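You operate a simulated robot arm through the tools that you are given. There is no shell and no other tool.

The job below is to be done with a simulated robot arm. You get a single attempt, and the scene is never put back.

Task
Stop the pump unit for service: vent valve open, pipe link and tank cap on the mat.
Fine: the mat on the pump unit; red switch off first; leave the ballast knob alone.

The check looks at the end state, three seconds after you hand in, the way a careful person would. Anything else that was tipped, shoved, dropped, spilled or broken makes it a failure. Lids that push on must go on centred and level and be pressed home; caps that screw on are set level and turned clockwise until they are tight.

Robot
A 6-joint arm with a three-finger gripper, fixed in place. Base frame: the origin is at the foot of the arm, x ahead of it, y to its left, z up. Readings come in m, degrees, newtons and seconds.
Its first joint turns from -166.0 to 166.0 degrees. Payload 4.89 kg.
The tool frame sits at the grasp point between the pads (the TCP): z along the fingers, y along the line on which they close. The tips reach 0.03 m beyond it. The gripper opens to 0.164 m. The gripper's body begins 0.125 m behind the TCP.
Orientation is told as [roll, pitch, yaw] about the base's x, y, z axes, in that order, counted from this pose: with the fingers straight down and closing along the base's y, the tool's x points along the base's -x, its y along +y and its z along -z.

Tools
- The arm moves only by the tool step_arm. Its argument "rows" is a list that holds one entry, the list of rows, each a list of 7 numbers: the shift along the base's x, y, z in units of 50 mm (1.0 is 50 mm), then the turn, a rotation vector about the base's x, y, z in units of 8 degrees (1.0 is 8 degrees), then the finger opening in m, from 0 to 0.164. In form: [[[dx, dy, dz, rx, ry, rz, grip], ...]]. A call has 1 to 20 rows; each row shifts and turns the commanded pose from where the row before left it. A call with a number of a shift or a turn outside -1 to 1 is refused whole. Rows are played at 5 a second. More than 0.05 m and 8.6 degrees between two rows, or a gripper value outside its range, and nothing of the call is played. A pose out of reach is approached as far as the arm can. The call stops where the force on the tool passes 40 N (or 10 N more than at its start, if that is more) or the arm is blocked; 0.2 s more then pass. Each finger travels about 0.108 m/s and halts on what it meets, pressing with about 39 N; the grip force reading is that of the motor and also rises with nothing between the fingers. The clock runs only during rows and for 0.2 s after the last one: add rows that do not move to give the fingers time. The reply holds the time, the measured pose of the TCP, the force on the tool along the base axes, the opening and the grip force, in the units named above and with some noise, with the torque about the TCP (base axes, N m) and any sound that the robot's microphone picked up.
- Cameras (640 x 400 px; columns grow to the right, rows downward): "scene" is fixed at [0.2243, 0.6359, 1.2537]; the picture's right is [-0.18, -0.98, 0.00], its down [-0.17, 0.03, -0.98] and it looks along [0.97, -0.18, -0.18] (base axes); focal length 214 px, centre (320, 200). "wrist" rides on the gripper at [0.076, -0.002, -0.152] in the tool frame; the picture's right is [0.02, 1.00, 0.00], its down [-0.88, 0.02, -0.47] and it looks along [-0.47, 0.01, 0.88] (tool axes); focal length 247 px, centre (320, 200). There is no depth. A picture from a camera that has moved, and an enlarged one, comes with that camera's place and axes in the base frame and with its lens. The place of the scene camera against the robot may be out by one fixed shift of up to 0.025 m in any direction.
- grab_frame(camera): a new picture of that camera. No time passes.
- lift_body(by): slides the trunk up (or, below 0, down) by that many m; the arm rides with it, the base frame stays. It gives what a move gives, with no picture.
- inspect(camera, box): a new picture of the part [left, top, right, bottom] of that camera's present view, enlarged. No time passes.
- close_job(): hands the job in; it is judged then, once.

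Places have to be worked out from the pictures, the camera data and where the tool is seen. Open the gripper and draw the arm clear of the work before you hand the job in, unless the task says otherwise.

The tools are called after "Call:" as a command line: name --argument value ..., lists and objects as JSON in quotes. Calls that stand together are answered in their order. step_arm: Moves the arm, as the interface text tells. Its arguments: {"type":"object","properties":{"rows":{"type":"array"}},"required":["rows"]} The other tools are called the same way: lift_body (by) slides the trunk up or down; grab_frame (camera) takes a picture; inspect (camera, box) takes an enlarged picture of a part of a camera's view; close_job () hands the job in.

At the start:

```text
time_s: 0.0
position: [0.4161, 0.5805, 1.2129]
ee_rot: [0.0, 0.0, 0.1]
wrist_force: [0.3, -0.1, 0.7]
ft_torque: [-0.02, -0.04, -0.01]
opening: 0.1639
grip_force: 0.0
trunk travel left (down, up): [-0.225, 0.165]
```

scene: 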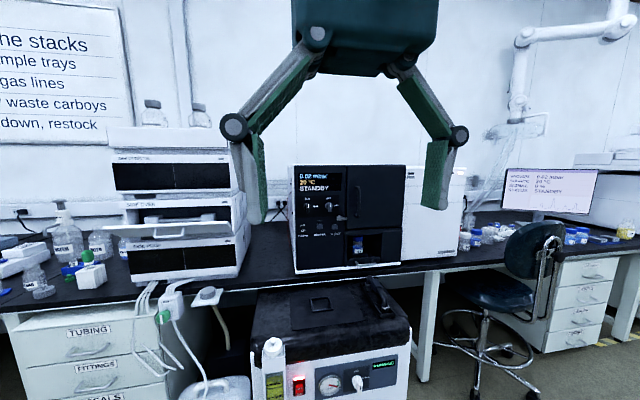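
wrist: 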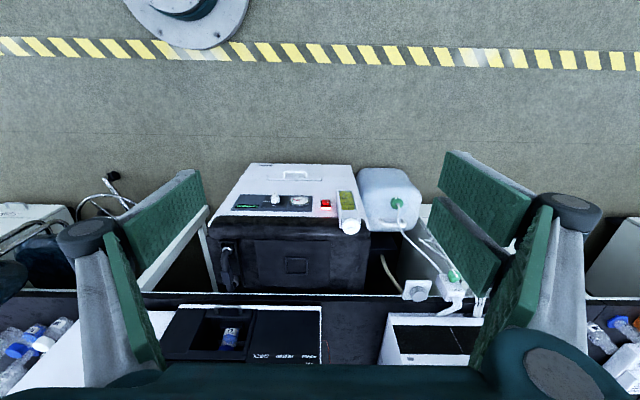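

The pump unit appears to be the low cabinet under the bench with a red switch, gauge, and white knob. I'll look closer at both views before moving.

Call:
inspect --camera "scene" --box '[230, 270, 430, 400]'

Call:
inspect --camera "wrist" --box '[190, 150, 470, 310]'

Call:
inspect --camera "scene" --box '[100, 200, 300, 400]'

```text
3.08 times, centred on (330, 335) of scene
camera zoom: at [0.2243, 0.6359, 1.2537], right [-0.18, -0.98, 0.0], down [-0.17, 0.03, -0.98], along [0.97, -0.18, -0.18], focal length 660 px, centre (289, -215)
```

zoom: 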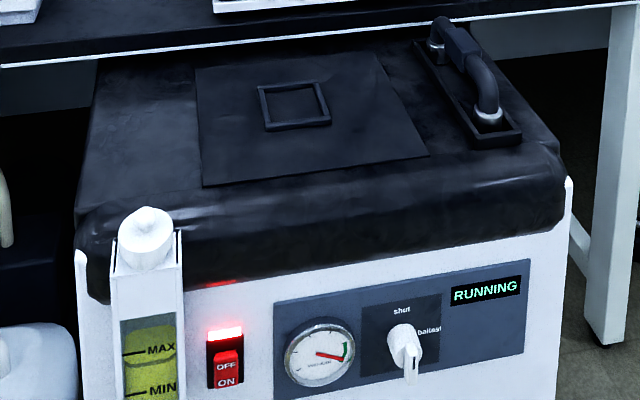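

```text
2.29 times, centred on (330, 230) of wrist
camera zoom: at [0.3396, 0.5794, 1.3651], right [-0.02, 1.0, 0.0], down [0.88, 0.02, 0.47], along [0.47, 0.01, -0.88], focal length 564 px, centre (297, 131)
```

zoom: 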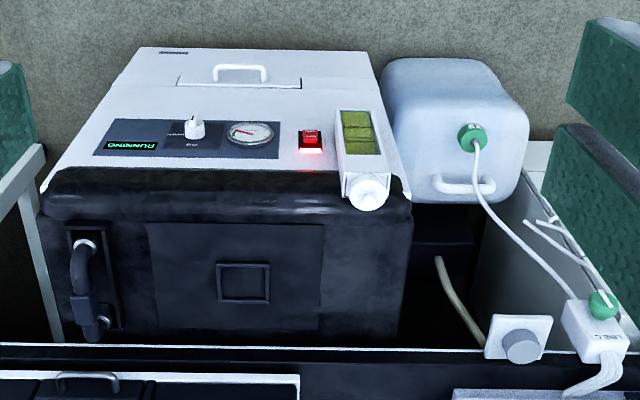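

```text
2.00 times, centred on (200, 300) of scene
camera zoom: at [0.2243, 0.6359, 1.2537], right [-0.18, -0.98, 0.0], down [-0.17, 0.03, -0.98], along [0.97, -0.18, -0.18], focal length 429 px, centre (560, 0)
```

zoom: 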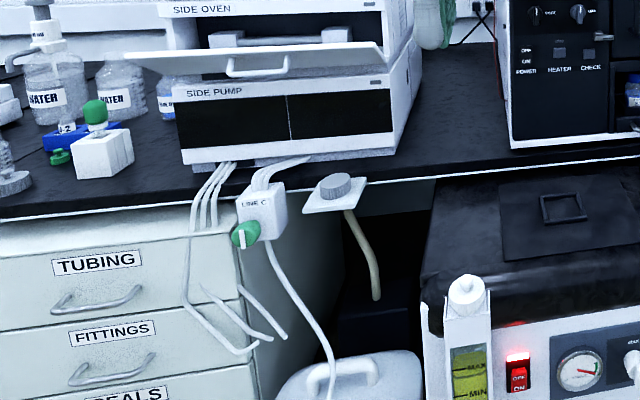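

The sketch so far: bench edge near x≈1.08, z≈0.73; switch near (0.77,0.61,0.58); tank cap near (0.76,0.68,0.74). I need closer looks at the black bent pipe, the green tap, and the grey knob to decide what the vent valve is.

Call:
inspect --camera "scene" --box '[150, 270, 250, 340]'

Call:
inspect --camera "scene" --box '[340, 265, 420, 330]'

Call:
inspect --camera "scene" --box '[285, 350, 405, 400]'

Call:
inspect --camera "scene" --box '[285, 160, 415, 280]'

Call:
inspect --camera "wrist" --box '[370, 180, 490, 310]'

Call:
inspect --camera "scene" --box '[0, 0, 140, 140]'

Call:
inspect --camera "scene" --box '[490, 150, 620, 230]'

```text
5.71 times, centred on (200, 305) of scene
camera zoom: at [0.2243, 0.6359, 1.2537], right [-0.18, -0.98, 0.0], down [-0.17, 0.03, -0.98], along [0.97, -0.18, -0.18], focal length 1226 px, centre (1006, -400)
```

zoom: 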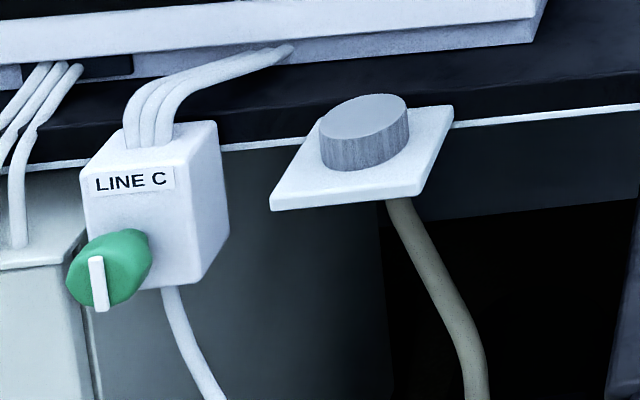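

```text
6.15 times, centred on (380, 298) of scene
camera zoom: at [0.2243, 0.6359, 1.2537], right [-0.18, -0.98, 0.0], down [-0.17, 0.03, -0.98], along [0.97, -0.18, -0.18], focal length 1320 px, centre (-49, -400)
```

zoom: 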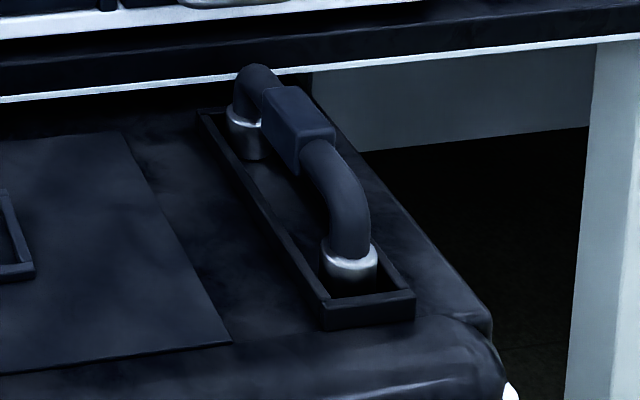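

```text
5.33 times, centred on (345, 375) of scene
camera zoom: at [0.2243, 0.6359, 1.2537], right [-0.18, -0.98, 0.0], down [-0.17, 0.03, -0.98], along [0.97, -0.18, -0.18], focal length 1144 px, centre (187, -733)
```

zoom: 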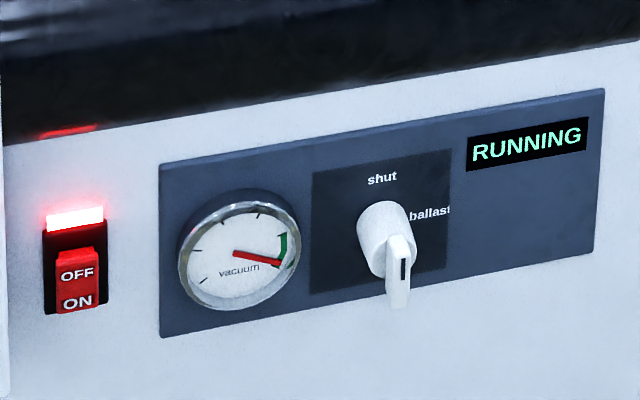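

```text
3.33 times, centred on (350, 220) of scene
camera zoom: at [0.2243, 0.6359, 1.2537], right [-0.18, -0.98, 0.0], down [-0.17, 0.03, -0.98], along [0.97, -0.18, -0.18], focal length 715 px, centre (220, 133)
```

zoom: 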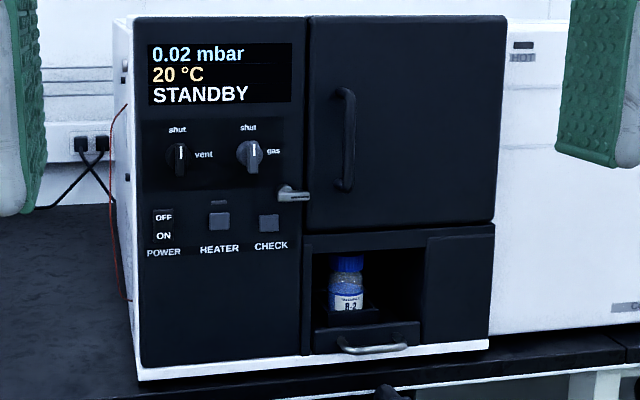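

```text
3.08 times, centred on (430, 245) of wrist
camera zoom: at [0.3396, 0.5794, 1.3651], right [-0.02, 1.0, 0.0], down [0.88, 0.02, 0.47], along [0.47, 0.01, -0.88], focal length 760 px, centre (-18, 62)
```

zoom: 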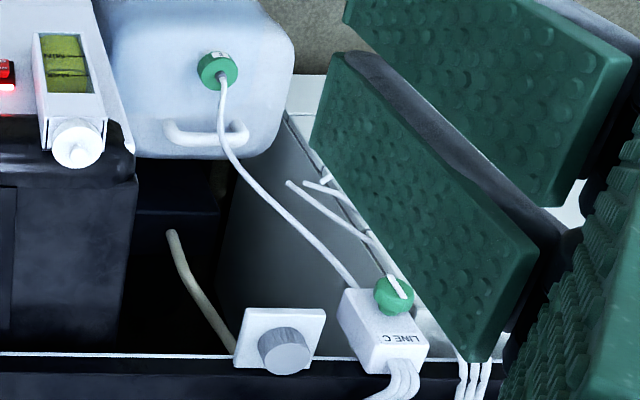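

```text
2.86 times, centred on (70, 70) of scene
camera zoom: at [0.2243, 0.6359, 1.2537], right [-0.18, -0.98, 0.0], down [-0.17, 0.03, -0.98], along [0.97, -0.18, -0.18], focal length 613 px, centre (1034, 571)
```

zoom: 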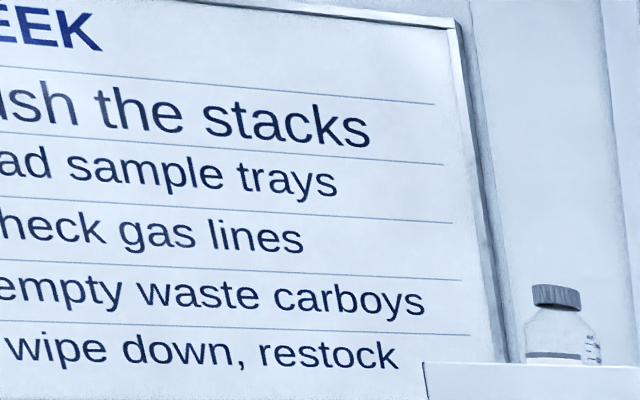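

```text
4.92 times, centred on (555, 190) of scene
camera zoom: at [0.2243, 0.6359, 1.2537], right [-0.18, -0.98, 0.0], down [-0.17, 0.03, -0.98], along [0.97, -0.18, -0.18], focal length 1056 px, centre (-837, 249)
```

zoom: 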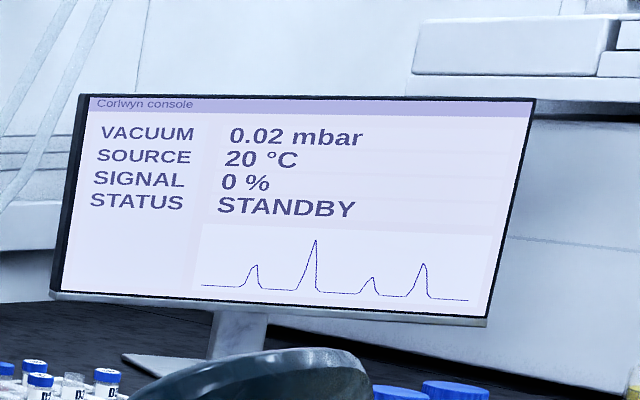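

The instrument on the bench carries a knob labelled "shut / vent" (currently up at shut), the pump panel carries a "shut / ballast" knob (leave alone), and the red OFF/ON rocker is on the pump. I'll lower the wrist camera toward the pump for a closer look and a second viewpoint, partly closing the fingers to clear the view.

Call:
step_arm --rows '[[[0.4, 0, -0.8, 0, 0, 0, 0.1], [0.4, 0, -0.8, 0, 0, 0, 0.06], [0.4, 0, -0.8, 0, 0, 0, 0.03], [0.4, 0, -0.8, 0, 0, 0, 0.03], [0, 0, 0, 0, 0, 0, 0.03]]]'

Call:
grab_frame --camera "wrist"

Call:
grab_frame --camera "scene"

```text
time_s: 1.2
position: [0.4977, 0.5831, 1.0548]
ee_rot: [-0.1, 0.0, 0.1]
wrist_force: [0.5, 1.0, -0.1]
ft_torque: [-0.08, 0.06, 0.01]
opening: 0.0299
grip_force: 0.1
trunk travel left (down, up): [-0.225, 0.165]
```

```text
taken
camera wrist: at [0.4211, 0.5806, 1.2071], right [-0.02, 1.0, 0.0], down [0.88, 0.02, 0.47], along [0.47, 0.01, -0.88], focal length 247 px, centre (320, 200)
```

wrist: 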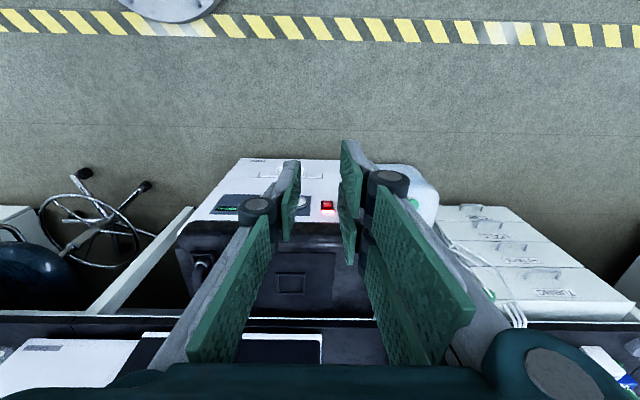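

```text
taken
```

scene: 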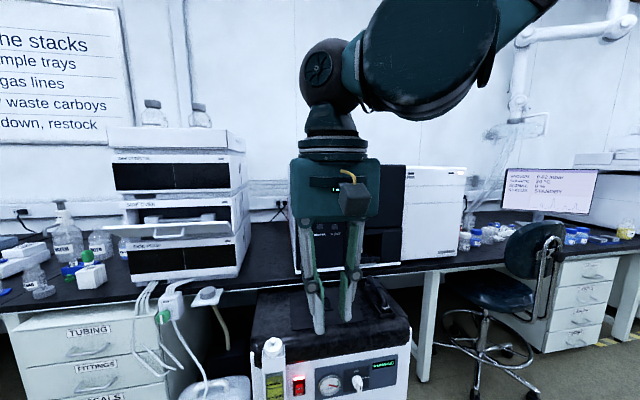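

The closed fingers block the wrist view, so I'll open them wide again and look from here; the arm stays well above everything.

Call:
step_arm --rows '[[[0, 0, 0, 0, 0, 0, 0.164], [0, 0, 0, 0, 0, 0, 0.164], [0, 0, 0, 0, 0, 0, 0.164], [0, 0, 0, 0, 0, 0, 0.164]]]'

Call:
inspect --camera "wrist" --box '[160, 140, 480, 340]'

```text
time_s: 2.2
position: [0.4961, 0.5817, 1.0554]
ee_rot: [0.0, 0.0, 0.1]
wrist_force: [-0.1, 0.2, -0.1]
ft_torque: [-0.02, 0.02, -0.01]
opening: 0.1641
grip_force: 0.0
trunk travel left (down, up): [-0.225, 0.165]
```

```text
2.00 times, centred on (320, 240) of wrist
camera zoom: at [0.4206, 0.5803, 1.2078], right [-0.02, 1.0, 0.0], down [0.88, 0.02, 0.47], along [0.47, 0.01, -0.88], focal length 494 px, centre (320, 120)
```

zoom: 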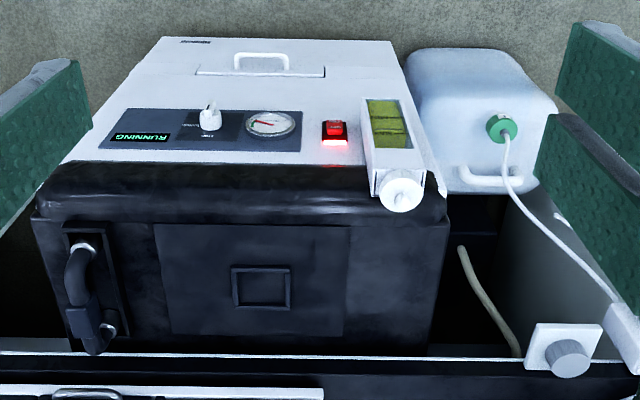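

Now a laterally shifted viewpoint for triangulation: moving about 0.12 m in −y and a little forward at the same height.

Call:
step_arm --rows '[[[0.4, -0.8, 0, 0, 0, 0, 0.164], [0.4, -0.8, 0, 0, 0, 0, 0.164], [0.4, -0.8, 0, 0, 0, 0, 0.164], [0, 0, 0, 0, 0, 0, 0.164]]]'

Call:
inspect --camera "wrist" --box '[160, 140, 480, 340]'

Call:
grab_frame --camera "wrist"

```text
time_s: 3.2
position: [0.5538, 0.4597, 1.0541]
ee_rot: [-0.1, 0.1, -0.2]
wrist_force: [0.7, -0.6, -0.2]
ft_torque: [0.09, -0.02, 0.03]
opening: 0.164
grip_force: 0.1
trunk travel left (down, up): [-0.225, 0.165]
```

```text
2.00 times, centred on (320, 240) of wrist
camera zoom: at [0.4783, 0.4579, 1.2053], right [-0.02, 1.0, 0.0], down [0.88, 0.02, 0.47], along [0.47, 0.01, -0.88], focal length 494 px, centre (320, 120)
```

zoom: 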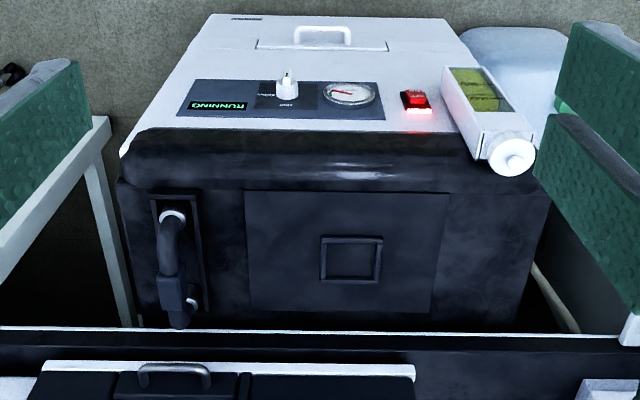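

```text
taken
camera wrist: at [0.4783, 0.4579, 1.2053], right [-0.02, 1.0, 0.0], down [0.88, 0.02, 0.47], along [0.47, 0.01, -0.88], focal length 247 px, centre (320, 200)
```

wrist: 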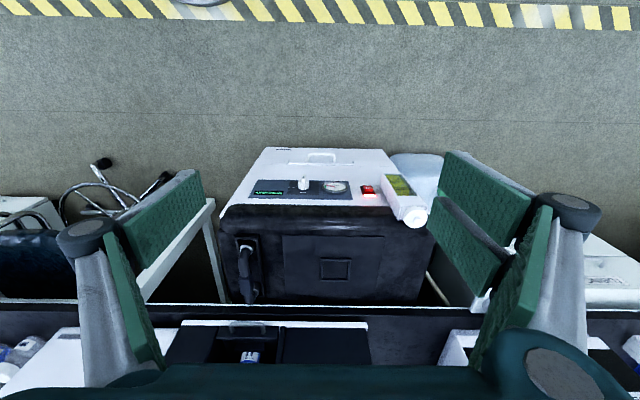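

From these views: pump top z≈0.72, front face x≈0.78, mat roughly x 0.84–1.03 / y 0.37–0.62, pipe link near y≈0.29. Next I tilt the tool about −60° (fingers pointing forward) while moving forward, so the wrist camera looks level at the instrument and I can read the vent knob.

Call:
step_arm --rows '[[[0.4, 0.1, 0.1, 0, -0.94, 0, 0.164], [0.4, 0.1, 0.1, 0, -0.94, 0, 0.164], [0.4, 0.1, 0.1, 0, -0.94, 0, 0.164], [0.4, 0.1, 0.1, 0, -0.94, 0, 0.164], [0.4, 0.1, 0.1, 0, -0.94, 0, 0.164], [0.4, 0.1, 0, 0, -0.94, 0, 0.164], [0.4, 0.1, 0, 0, -0.94, 0, 0.164], [0.4, 0.1, 0, 0, -0.94, 0, 0.164], [0, 0, 0, 0, 0, 0, 0.164]]]'

Call:
grab_frame --camera "wrist"

Call:
grab_frame --camera "scene"

```text
time_s: 5.2
position: [0.714, 0.5016, 1.0772]
ee_rot: [0.1, -60.2, -0.1]
wrist_force: [-0.4, 1.1, 0.4]
ft_torque: [-0.05, -0.01, -0.04]
opening: 0.1639
grip_force: 0.0
trunk travel left (down, up): [-0.225, 0.165]
```

```text
taken
camera wrist: at [0.5443, 0.4983, 1.0871], right [-0.01, 1.0, -0.02], down [0.03, 0.02, 1.0], along [1.0, 0.01, -0.03], focal length 247 px, centre (320, 200)
```

wrist: 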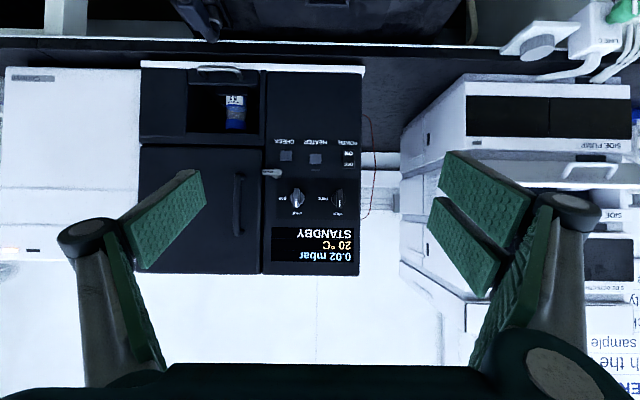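

```text
taken
```

scene: 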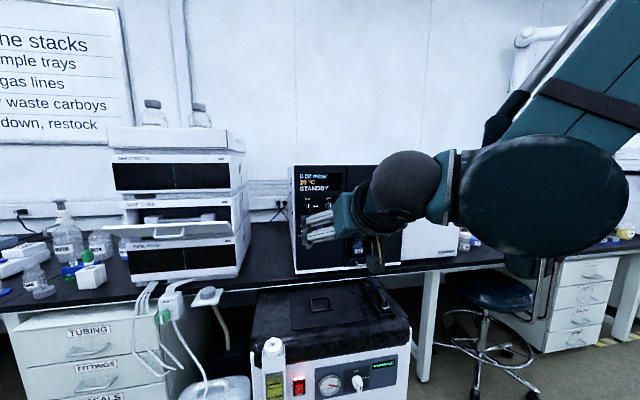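

The tilt works and the wrist camera now sees the instrument (upside down). I'll enlarge the control panel and the bench‑edge knob.

Call:
inspect --camera "wrist" --box '[255, 140, 365, 280]'

Call:
inspect --camera "wrist" --box '[480, 0, 640, 100]'

Call:
inspect --camera "wrist" --box '[130, 0, 380, 160]'

```text
2.86 times, centred on (310, 210) of wrist
camera zoom: at [0.5443, 0.4983, 1.0871], right [-0.01, 1.0, -0.02], down [0.03, 0.02, 1.0], along [1.0, 0.01, -0.03], focal length 706 px, centre (349, 171)
```

zoom: 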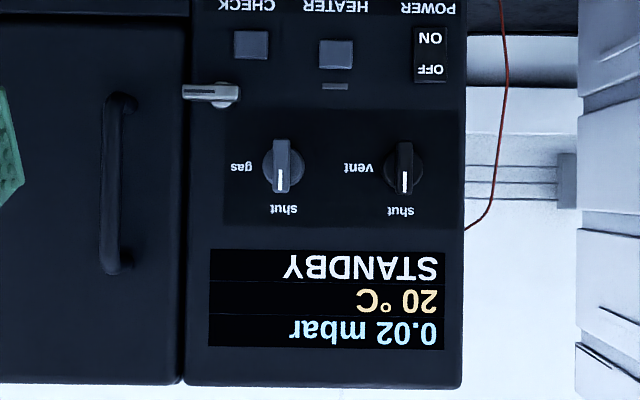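

```text
4.00 times, centred on (560, 50) of wrist
camera zoom: at [0.5443, 0.4983, 1.0871], right [-0.01, 1.0, -0.02], down [0.03, 0.02, 1.0], along [1.0, 0.01, -0.03], focal length 988 px, centre (-640, 800)
```

zoom: 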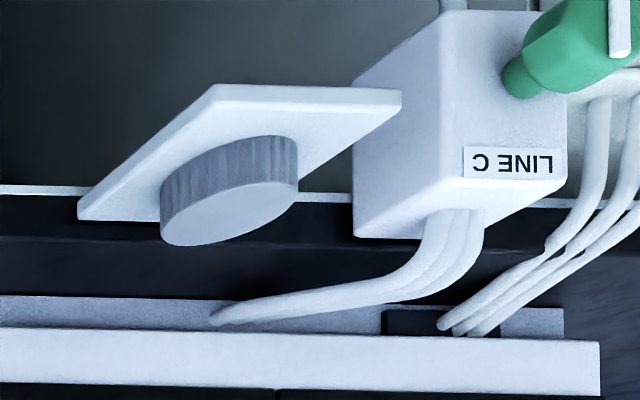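

```text
2.50 times, centred on (255, 80) of wrist
camera zoom: at [0.5443, 0.4983, 1.0871], right [-0.01, 1.0, -0.02], down [0.03, 0.02, 1.0], along [1.0, 0.01, -0.03], focal length 617 px, centre (482, 500)
```

zoom: 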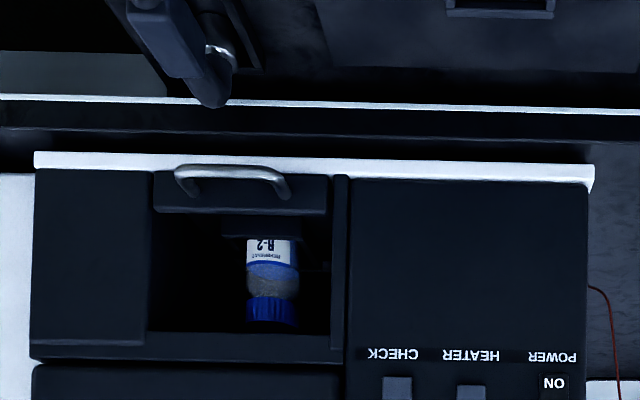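

The vent knob (black, white pointer up at "shut", "vent" to its right) is near (1.15, 0.55, 1.07); the gas knob sits ~0.10 m to its −y side. Red switch first: I back the tool away from the bench and then lower it in front of the pump panel with the same tilt.

Call:
step_arm --rows '[[[-0.8, 0.4, 0, 0, 0, 0, 0.164], [-0.8, 0.4, 0, 0, 0, 0, 0.164], [-0.8, 0.4, 0, 0, 0, 0, 0.164], [-0.8, 0.4, 0, 0, 0, 0, 0.164], [0, 0.4, -0.8, 0, 0, 0, 0.164], [0, 0, -0.9, 0, 0, 0, 0.164], [0, 0, -0.9, 0, 0, 0, 0.164], [0, 0, -0.9, 0, 0, 0, 0.164], [0, 0, -0.9, 0, 0, 0, 0.164], [0, 0, 0, 0, 0, 0, 0.164]]]'

Call:
grab_frame --camera "wrist"

Call:
grab_frame --camera "scene"

```text
time_s: 7.4
position: [0.5661, 0.6223, 0.8739]
ee_rot: [-0.1, -60.1, -0.1]
wrist_force: [0.7, 0.0, -1.0]
ft_torque: [-0.04, -0.01, -0.03]
opening: 0.1639
grip_force: 0.1
out of reach, approached as far as the arm can: row 9
trunk travel left (down, up): [-0.225, 0.165]
```

```text
taken
camera wrist: at [0.3954, 0.6218, 0.8831], right [-0.01, 1.0, -0.02], down [0.03, 0.02, 1.0], along [1.0, 0.01, -0.03], focal length 247 px, centre (320, 200)
```

wrist: 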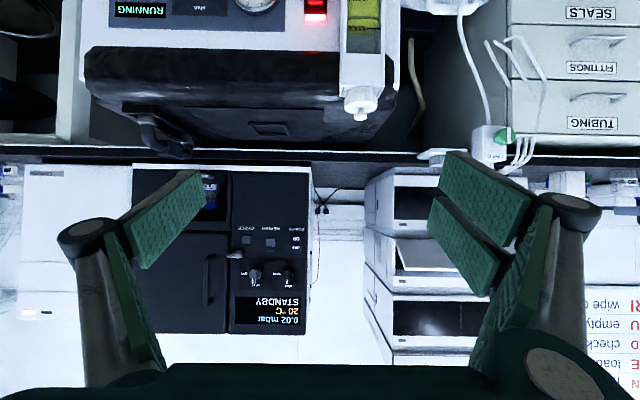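

```text
taken
```

scene: 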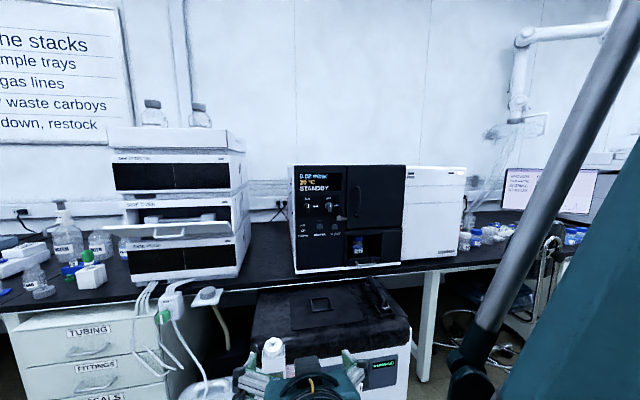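

The arm can't get lower at this trunk height. Combined views put the red switch at about (0.78, 0.611, 0.563), cap (0.78, 0.686, 0.72), mat x 0.85–1.06 / y 0.37–0.63 at z≈0.70. I'll slide the trunk down 0.20 m, as the tool hangs in open space in front of the pump.

Call:
lift_body --by -0.2

Call:
grab_frame --camera "wrist"

Call:
grab_frame --camera "scene"

```text
time_s: 9.6
position: [0.5645, 0.6231, 0.6746]
ee_rot: [-0.2, -60.1, -0.1]
wrist_force: [0.2, 0.5, -0.2]
ft_torque: [0.02, 0.01, 0.02]
opening: 0.1639
grip_force: 0.0
trunk travel left (down, up): [-0.025, 0.365]
```

```text
taken
camera wrist: at [0.3952, 0.6216, 0.6838], right [-0.01, 1.0, -0.02], down [0.03, 0.02, 1.0], along [1.0, 0.01, -0.03], focal length 247 px, centre (320, 200)
```

wrist: 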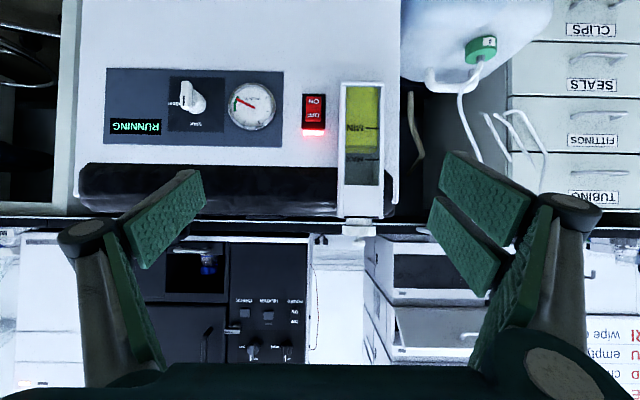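

```text
taken
```

scene: 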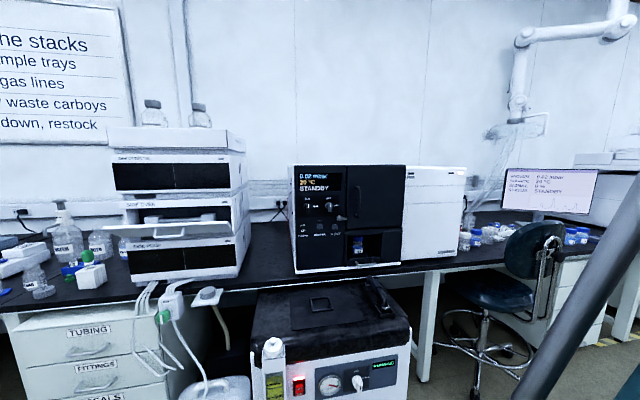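

The panel is now squarely in view. Lamp triangulates to x≈0.80, z≈0.561, so the rocker is around z≈0.525; I'll enlarge it to find the OFF half.

Call:
inspect --camera "wrist" --box '[270, 80, 400, 160]'

Call:
inspect --camera "wrist" --box '[320, 180, 420, 250]'

Call:
inspect --camera "wrist" --box '[100, 60, 280, 160]'

```text
4.92 times, centred on (335, 120) of wrist
camera zoom: at [0.3952, 0.6216, 0.6838], right [-0.01, 1.0, -0.02], down [0.03, 0.02, 1.0], along [1.0, 0.01, -0.03], focal length 1216 px, centre (246, 594)
```

zoom: 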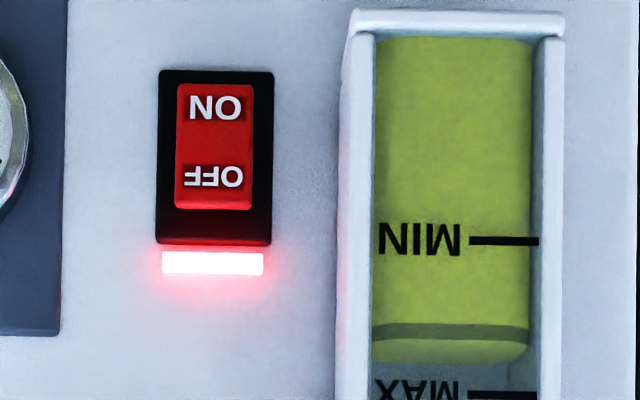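

```text
5.71 times, centred on (370, 215) of wrist
camera zoom: at [0.3952, 0.6216, 0.6838], right [-0.01, 1.0, -0.02], down [0.03, 0.02, 1.0], along [1.0, 0.01, -0.03], focal length 1411 px, centre (34, 114)
```

zoom: 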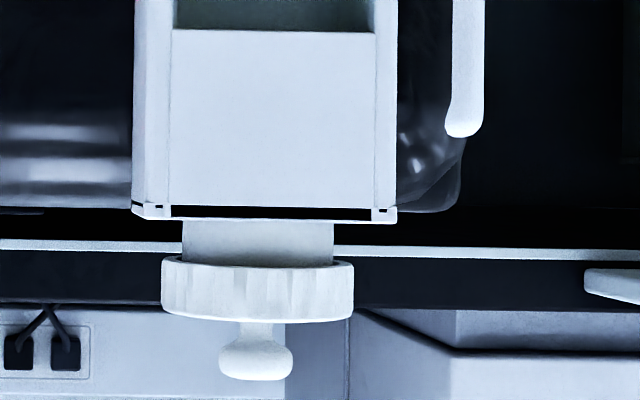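

```text
3.56 times, centred on (190, 110) of wrist
camera zoom: at [0.3952, 0.6216, 0.6838], right [-0.01, 1.0, -0.02], down [0.03, 0.02, 1.0], along [1.0, 0.01, -0.03], focal length 878 px, centre (782, 520)
```

zoom: 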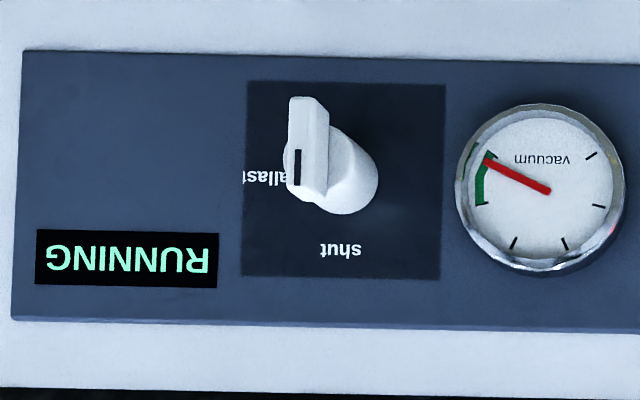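

OFF half centre is about (0.79, 0.612, 0.535); with this tilt the foremost fingertip corner is ~32 mm ahead of the TCP and ~4 mm below it. I close the fingers, move forward to x≈0.685, then down to z≈0.541, still ~8 cm clear of the panel.

Call:
step_arm --rows '[[[0.6, -0.055, 0, 0, 0, 0, 0.1], [0.6, -0.055, 0, 0, 0, 0, 0.05], [0.6, -0.055, 0, 0, 0, 0, 0.0], [0.6, -0.055, 0, 0, 0, 0, 0.0], [0, 0, -0.665, 0, 0, 0, 0.0], [0, 0, -0.665, 0, 0, 0, 0.0], [0, 0, -0.665, 0, 0, 0, 0.0], [0, 0, -0.665, 0, 0, 0, 0.0], [0, 0, 0, 0, 0, 0, 0.0]]]'

Call:
grab_frame --camera "wrist"

Call:
inspect --camera "scene" --box '[240, 300, 400, 400]'

```text
time_s: 11.6
position: [0.7025, 0.6338, 0.5543]
ee_rot: [-0.2, -59.9, -0.1]
wrist_force: [0.8, -0.6, 0.3]
ft_torque: [0.0, 0.08, 0.06]
opening: 0.0
grip_force: 38.6
out of reach, approached as far as the arm can: row 7, 8
trunk travel left (down, up): [-0.025, 0.365]
```

```text
taken
camera wrist: at [0.5318, 0.6333, 0.5644], right [-0.01, 1.0, -0.02], down [0.03, 0.02, 1.0], along [1.0, 0.01, -0.03], focal length 247 px, centre (320, 200)
```

wrist: 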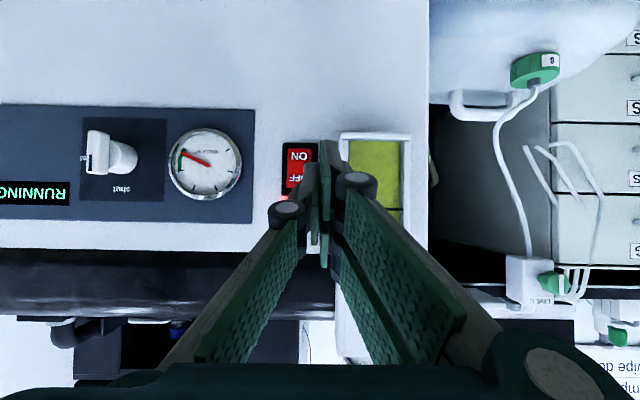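

```text
4.00 times, centred on (320, 350) of scene
camera zoom: at [0.2243, 0.6359, 1.2537], right [-0.18, -0.98, 0.0], down [-0.17, 0.03, -0.98], along [0.97, -0.18, -0.18], focal length 858 px, centre (320, -400)
```

zoom: 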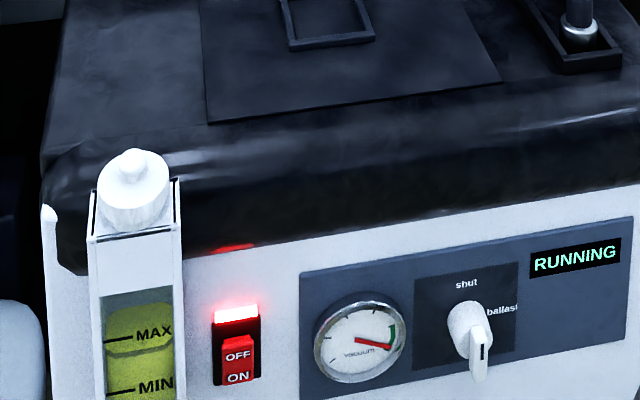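

The arm hit its inner reach limit and was held slightly outward at (0.7025, 0.634, 0.554). I'll make a small forward step to learn where the commanded pose stands.

Call:
step_arm --rows '[[[0.4, 0, 0, 0, 0, 0, 0.0], [0, 0, 0, 0, 0, 0, 0.0]]]'

```text
time_s: 12.2
position: [0.7215, 0.6336, 0.5548]
ee_rot: [-0.1, -60.0, -0.1]
wrist_force: [0.6, -0.8, 0.3]
ft_torque: [0.02, 0.0, 0.0]
opening: 0.0
grip_force: 39.4
trunk travel left (down, up): [-0.025, 0.365]
```

Moves start from the measured pose. Now I align to y≈0.612, z≈0.541, then check the picture before pressing.

Call:
step_arm --rows '[[[0, -0.43, -0.14, 0, 0, 0, 0.0], [0, 0, -0.14, 0, 0, 0, 0.0], [0, 0, 0, 0, 0, 0, 0.0]]]'

Call:
inspect --camera "wrist" --box '[240, 100, 420, 230]'

Call:
inspect --camera "scene" --box '[240, 320, 370, 400]'

```text
time_s: 13.0
position: [0.7275, 0.6234, 0.5465]
ee_rot: [-0.2, -60.0, -0.1]
wrist_force: [0.4, 0.1, 0.0]
ft_torque: [0.03, 0.06, -0.03]
opening: 0.0
grip_force: 38.8
out of reach, approached as far as the arm can: row 1, 2
trunk travel left (down, up): [-0.025, 0.365]
```

```text
3.08 times, centred on (330, 165) of wrist
camera zoom: at [0.5569, 0.6209, 0.5561], right [-0.01, 1.0, -0.02], down [0.03, 0.02, 1.0], along [1.0, 0.01, -0.03], focal length 760 px, centre (289, 308)
```

zoom: 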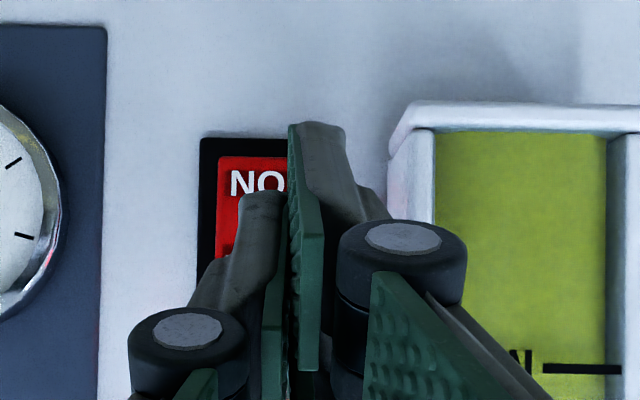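

```text
4.92 times, centred on (305, 360) of scene
camera zoom: at [0.2243, 0.6359, 1.2537], right [-0.18, -0.98, 0.0], down [-0.17, 0.03, -0.98], along [0.97, -0.18, -0.18], focal length 1056 px, centre (394, -588)
```

zoom: 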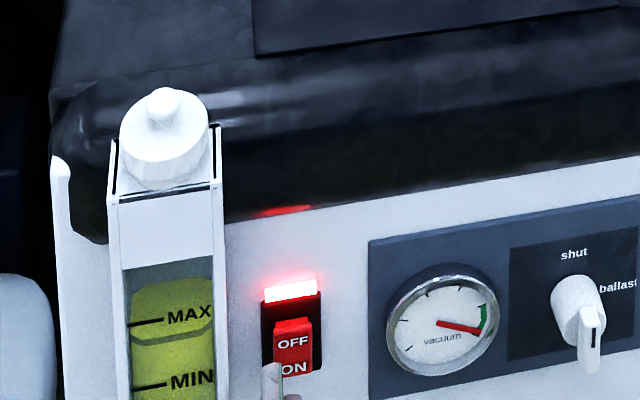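

The scene view shows the fingertip slightly left of and (when projected forward) slightly above the OFF half; I should go ~18 mm lower and ~17 mm toward −y. The trunk still has 25 mm of travel, so I use it for the height.

Call:
lift_body --by -0.018

Call:
step_arm --rows '[[[0.3, 0, 0, 0, 0, 0, 0.0], [0, -0.34, 0, 0, 0, 0, 0.0], [0, 0, 0, 0, 0, 0, 0.0]]]'

Call:
inspect --camera "scene" --box '[260, 350, 340, 400]'

Call:
inspect --camera "wrist" --box '[240, 100, 420, 230]'

```text
time_s: 13.6
position: [0.7267, 0.6219, 0.5284]
ee_rot: [-0.1, -59.9, -0.2]
wrist_force: [0.3, 0.3, -0.4]
ft_torque: [0.01, 0.01, 0.0]
opening: 0.0
grip_force: 38.9
trunk travel left (down, up): [-0.007, 0.383]
```

```text
time_s: 14.4
position: [0.7438, 0.6084, 0.5291]
ee_rot: [-0.4, -59.9, 0.0]
wrist_force: [-0.3, -0.4, 0.2]
ft_torque: [0.02, -0.01, 0.02]
opening: 0.0
grip_force: 39.0
out of reach, approached as far as the arm can: row 2
trunk travel left (down, up): [-0.007, 0.383]
```

```text
8.00 times, centred on (300, 375) of scene
camera zoom: at [0.2243, 0.6359, 1.2537], right [-0.18, -0.98, 0.0], down [-0.17, 0.03, -0.98], along [0.97, -0.18, -0.18], focal length 1716 px, centre (480, -1200)
```

zoom: 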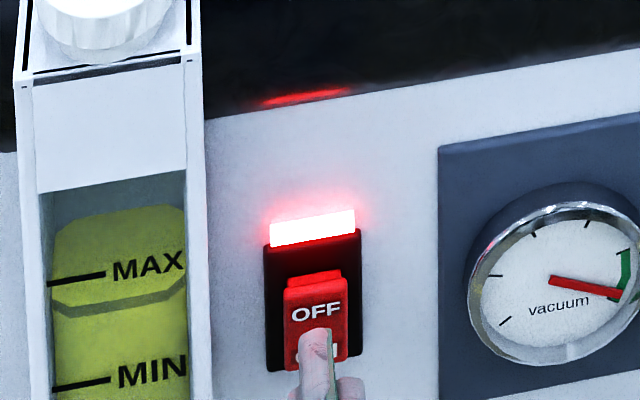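

```text
3.08 times, centred on (330, 165) of wrist
camera zoom: at [0.574, 0.6071, 0.5394], right [0.0, 1.0, -0.02], down [0.03, 0.02, 1.0], along [1.0, 0.0, -0.03], focal length 760 px, centre (289, 308)
```

zoom: 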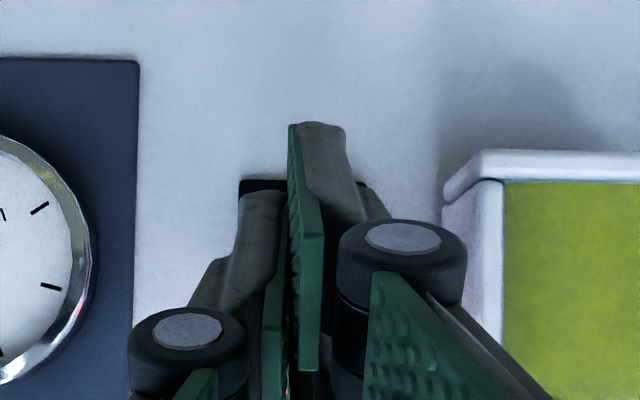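

The fingertip is now lined up just below the OFF label in the image and will rise onto it as it advances. I press forward gently in 4 mm steps.

Call:
step_arm --rows '[[[0.08, 0, 0, 0, 0, 0, 0.0], [0.08, 0, 0, 0, 0, 0, 0.0], [0.08, 0, 0, 0, 0, 0, 0.0], [0, 0, 0, 0, 0, 0, 0.0]]]'

Call:
inspect --camera "scene" --box '[260, 350, 340, 400]'

```text
time_s: 15.4
position: [0.7537, 0.6075, 0.528]
ee_rot: [-0.2, -59.9, -0.1]
wrist_force: [-0.6, -0.6, 0.2]
ft_torque: [-0.02, 0.01, -0.02]
opening: 0.0001
grip_force: 38.5
trunk travel left (down, up): [-0.007, 0.383]
```

```text
8.00 times, centred on (300, 375) of scene
camera zoom: at [0.2243, 0.6359, 1.2537], right [-0.18, -0.98, 0.0], down [-0.17, 0.03, -0.98], along [0.97, -0.18, -0.18], focal length 1716 px, centre (480, -1200)
```

zoom: 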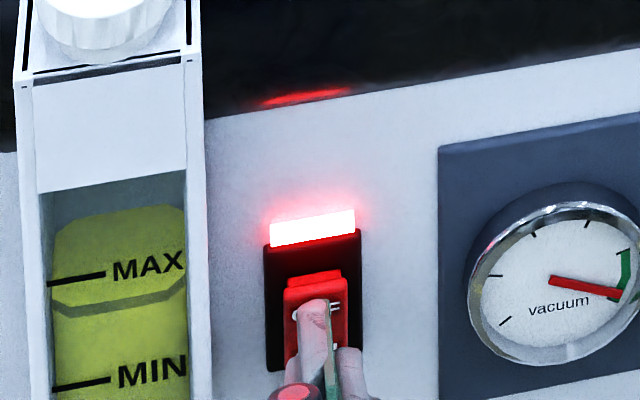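

Still no contact force, and the tip sits on the OFF label. I continue forward with a slight downward component to stay on the OFF half.

Call:
step_arm --rows '[[[0.08, 0, -0.06, 0, 0, 0, 0.0], [0.06, 0, -0.04, 0, 0, 0, 0.0], [0, 0, 0, 0, 0, 0, 0.0]]]'

Call:
inspect --camera "scene" --box '[260, 350, 340, 400]'

```text
time_s: 16.2
position: [0.7605, 0.6063, 0.5256]
ee_rot: [-0.2, -59.9, 0.0]
wrist_force: [-29.9, -7.7, 6.5]
ft_torque: [0.08, -0.62, -0.21]
opening: 0.0001
grip_force: 38.7
trunk travel left (down, up): [-0.007, 0.383]
```

```text
8.00 times, centred on (300, 375) of scene
camera zoom: at [0.2243, 0.6359, 1.2537], right [-0.18, -0.98, 0.0], down [-0.17, 0.03, -0.98], along [0.97, -0.18, -0.18], focal length 1716 px, centre (480, -1200)
```

zoom: 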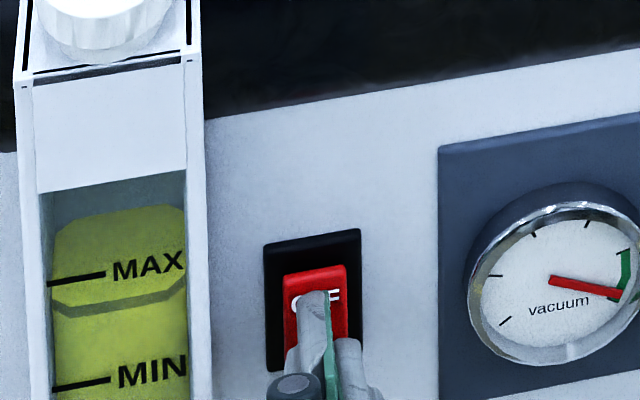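

Contact force of ~30 N and the lamp went dark, so the rocker flipped to OFF. I back straight off and check the display.

Call:
step_arm --rows '[[[-0.3, 0, 0, 0, 0, 0, 0.0], [-0.9, 0, 0.2, 0, 0, 0, 0.0], [-0.9, 0, 0.9, 0, 0, 0, 0.0], [0, 0, 0.9, 0, 0, 0, 0.0], [0, 0, 0, 0, 0, 0, 0.0]]]'

Call:
inspect --camera "scene" --box '[240, 320, 400, 400]'

Call:
inspect --camera "scene" --box '[285, 160, 415, 280]'

Call:
grab_frame --camera "scene"

```text
refused: row 3 steps farther than a row can; nothing moved
```

```text
4.00 times, centred on (320, 360) of scene
camera zoom: at [0.2243, 0.6359, 1.2537], right [-0.18, -0.98, 0.0], down [-0.17, 0.03, -0.98], along [0.97, -0.18, -0.18], focal length 858 px, centre (320, -440)
```

zoom: 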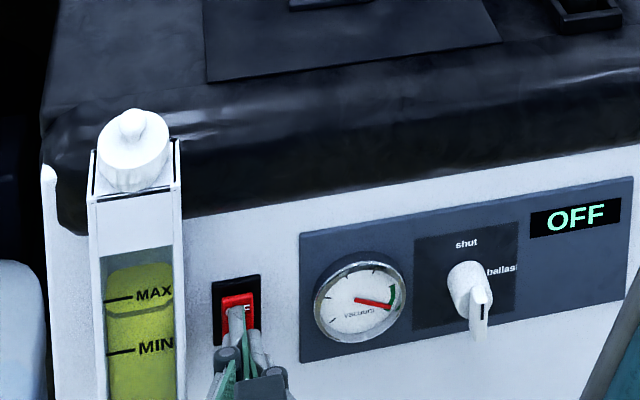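

```text
3.33 times, centred on (350, 220) of scene
camera zoom: at [0.2243, 0.6359, 1.2537], right [-0.18, -0.98, 0.0], down [-0.17, 0.03, -0.98], along [0.97, -0.18, -0.18], focal length 715 px, centre (220, 133)
```

zoom: 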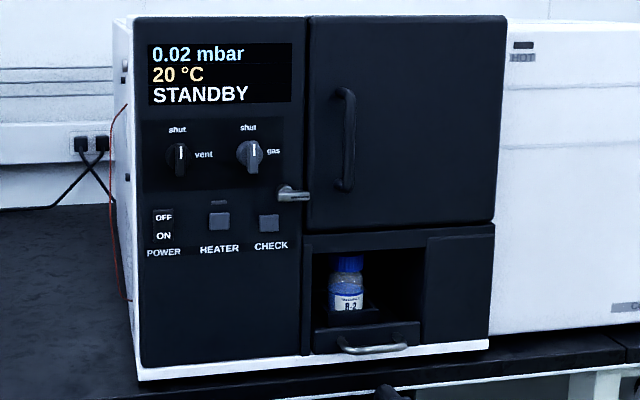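

```text
taken
```

scene: 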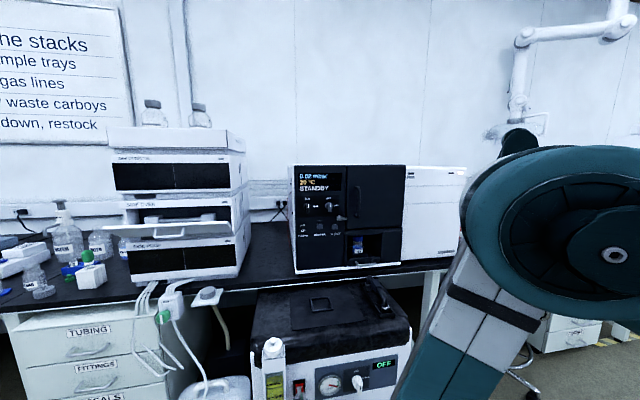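

Display reads OFF and the lamp is dark. Retracting with smaller steps, backward and upward.

Call:
step_arm --rows '[[[-0.2, 0, 0.05, 0, 0, 0, 0.0], [-0.6, 0, 0.5, 0, 0, 0, 0.0], [-0.7, 0, 0.6, 0, 0, 0, 0.0], [-0.5, 0, 0.8, 0, 0, 0, 0.0], [0, 0, 0, 0, 0, 0, 0.0]]]'

Call:
grab_frame --camera "wrist"

Call:
inspect --camera "scene" --box '[220, 320, 380, 400]'

```text
time_s: 17.4
position: [0.6655, 0.6109, 0.6249]
ee_rot: [-0.3, -59.9, 0.0]
wrist_force: [0.9, 1.0, -1.0]
ft_torque: [0.01, -0.07, -0.05]
opening: 0.0001
grip_force: 39.2
out of reach, approached as far as the arm can: row 3
trunk travel left (down, up): [-0.007, 0.383]
```

```text
taken
camera wrist: at [0.4952, 0.6094, 0.6349], right [-0.01, 1.0, -0.02], down [0.03, 0.02, 1.0], along [1.0, 0.01, -0.03], focal length 247 px, centre (320, 200)
```

wrist: 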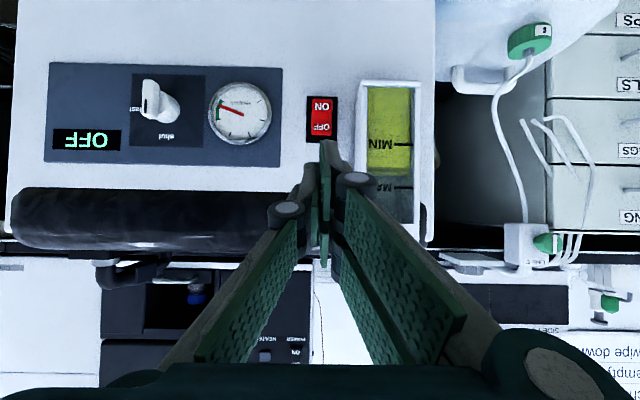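

```text
4.00 times, centred on (300, 360) of scene
camera zoom: at [0.2243, 0.6359, 1.2537], right [-0.18, -0.98, 0.0], down [-0.17, 0.03, -0.98], along [0.97, -0.18, -0.18], focal length 858 px, centre (400, -440)
```

zoom: 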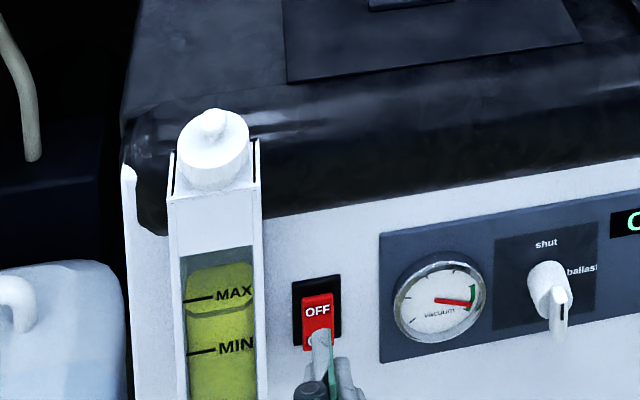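

Rocker is OFF. Now for the vent knob: raise the trunk back to its starting height while the tool is clear in front of the pump.

Call:
lift_body --by 0.218

Call:
step_arm --rows '[[[0, -0.2, 0.9, 0, 0, 0, 0.05], [0, -0.2, 0.9, 0, 0, 0, 0.1], [0, -0.2, 0.9, 0, 0, 0, 0.1], [0.4, -0.2, 0.85, 0, 0, 0, 0.1], [0.8, -0.2, 0.4, 0, -0.5, 0, 0.1], [0.8, -0.2, 0.2, 0, -0.75, 0, 0.1], [0.8, 0, 0.1, 0, -0.75, 0, 0.1], [0, 0, 0, 0, -0.9, 0, 0.1], [0, 0, 0, 0, -0.85, 0, 0.1], [0, 0, 0, 0, 0, 0, 0.1]]]'

Call:
grab_frame --camera "wrist"

Call:
grab_frame --camera "scene"

```text
time_s: 19.7
position: [0.665, 0.6105, 0.8431]
ee_rot: [-0.1, -59.9, -0.2]
wrist_force: [0.2, 0.6, -0.1]
ft_torque: [0.0, -0.01, 0.0]
opening: 0.0
grip_force: 38.8
trunk travel left (down, up): [-0.225, 0.165]
```

```text
time_s: 21.9
position: [0.8044, 0.55, 1.056]
ee_rot: [29.7, -89.9, -29.9]
wrist_force: [0.3, -1.3, 0.1]
ft_torque: [0.04, -0.08, 0.01]
opening: 0.1001
grip_force: 0.0
trunk travel left (down, up): [-0.225, 0.165]
```

```text
taken
camera wrist: at [0.6523, 0.5488, 0.9796], right [0.01, 1.0, -0.02], down [-0.47, 0.02, 0.88], along [0.88, 0.01, 0.47], focal length 247 px, centre (320, 200)
```

wrist: 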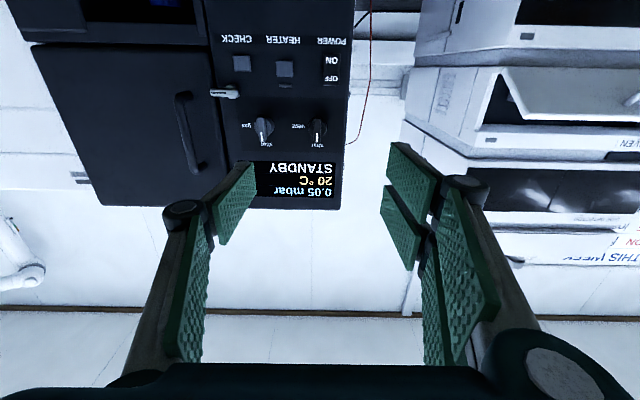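

```text
taken
```

scene: 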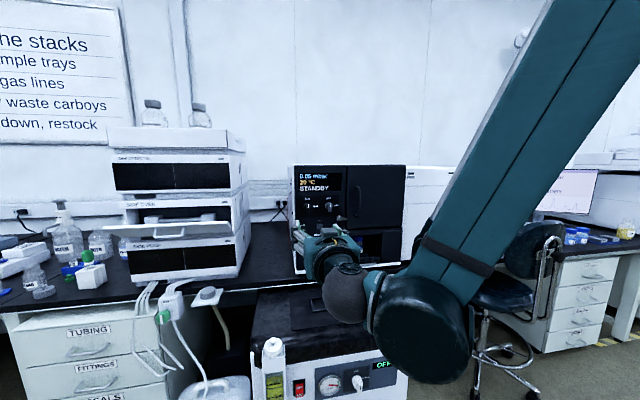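

Pressure is already creeping up (0.05 mbar) with the pump off. I zoom on the vent knob from this second pose to triangulate it.

Call:
inspect --camera "wrist" --box '[230, 90, 350, 165]'

Call:
inspect --camera "scene" --box '[280, 160, 400, 280]'

```text
5.33 times, centred on (290, 128) of wrist
camera zoom: at [0.6523, 0.5488, 0.9796], right [0.01, 1.0, -0.02], down [-0.47, 0.02, 0.88], along [0.88, 0.01, 0.47], focal length 1317 px, centre (480, 587)
```

zoom: 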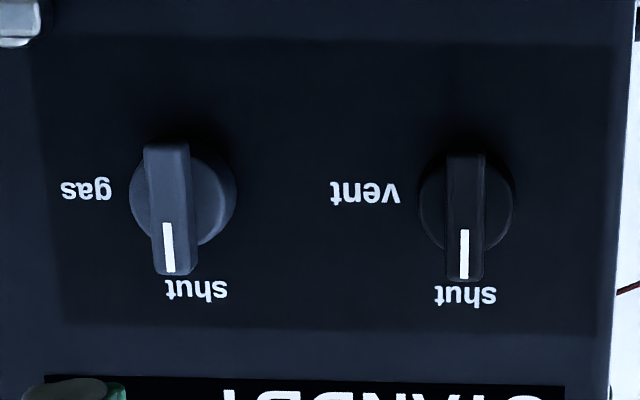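

```text
3.33 times, centred on (340, 220) of scene
camera zoom: at [0.2243, 0.6359, 1.2537], right [-0.18, -0.98, 0.0], down [-0.17, 0.03, -0.98], along [0.97, -0.18, -0.18], focal length 715 px, centre (253, 133)
```

zoom: 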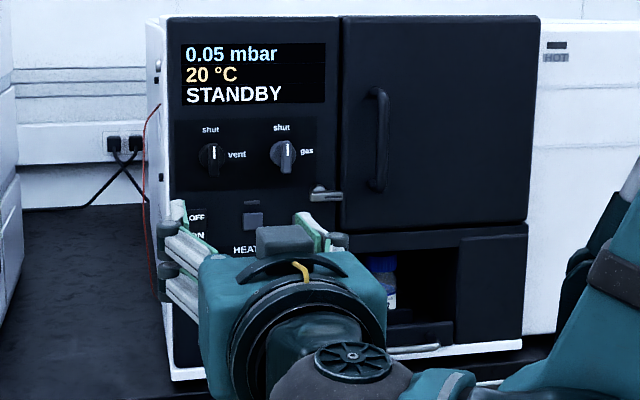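

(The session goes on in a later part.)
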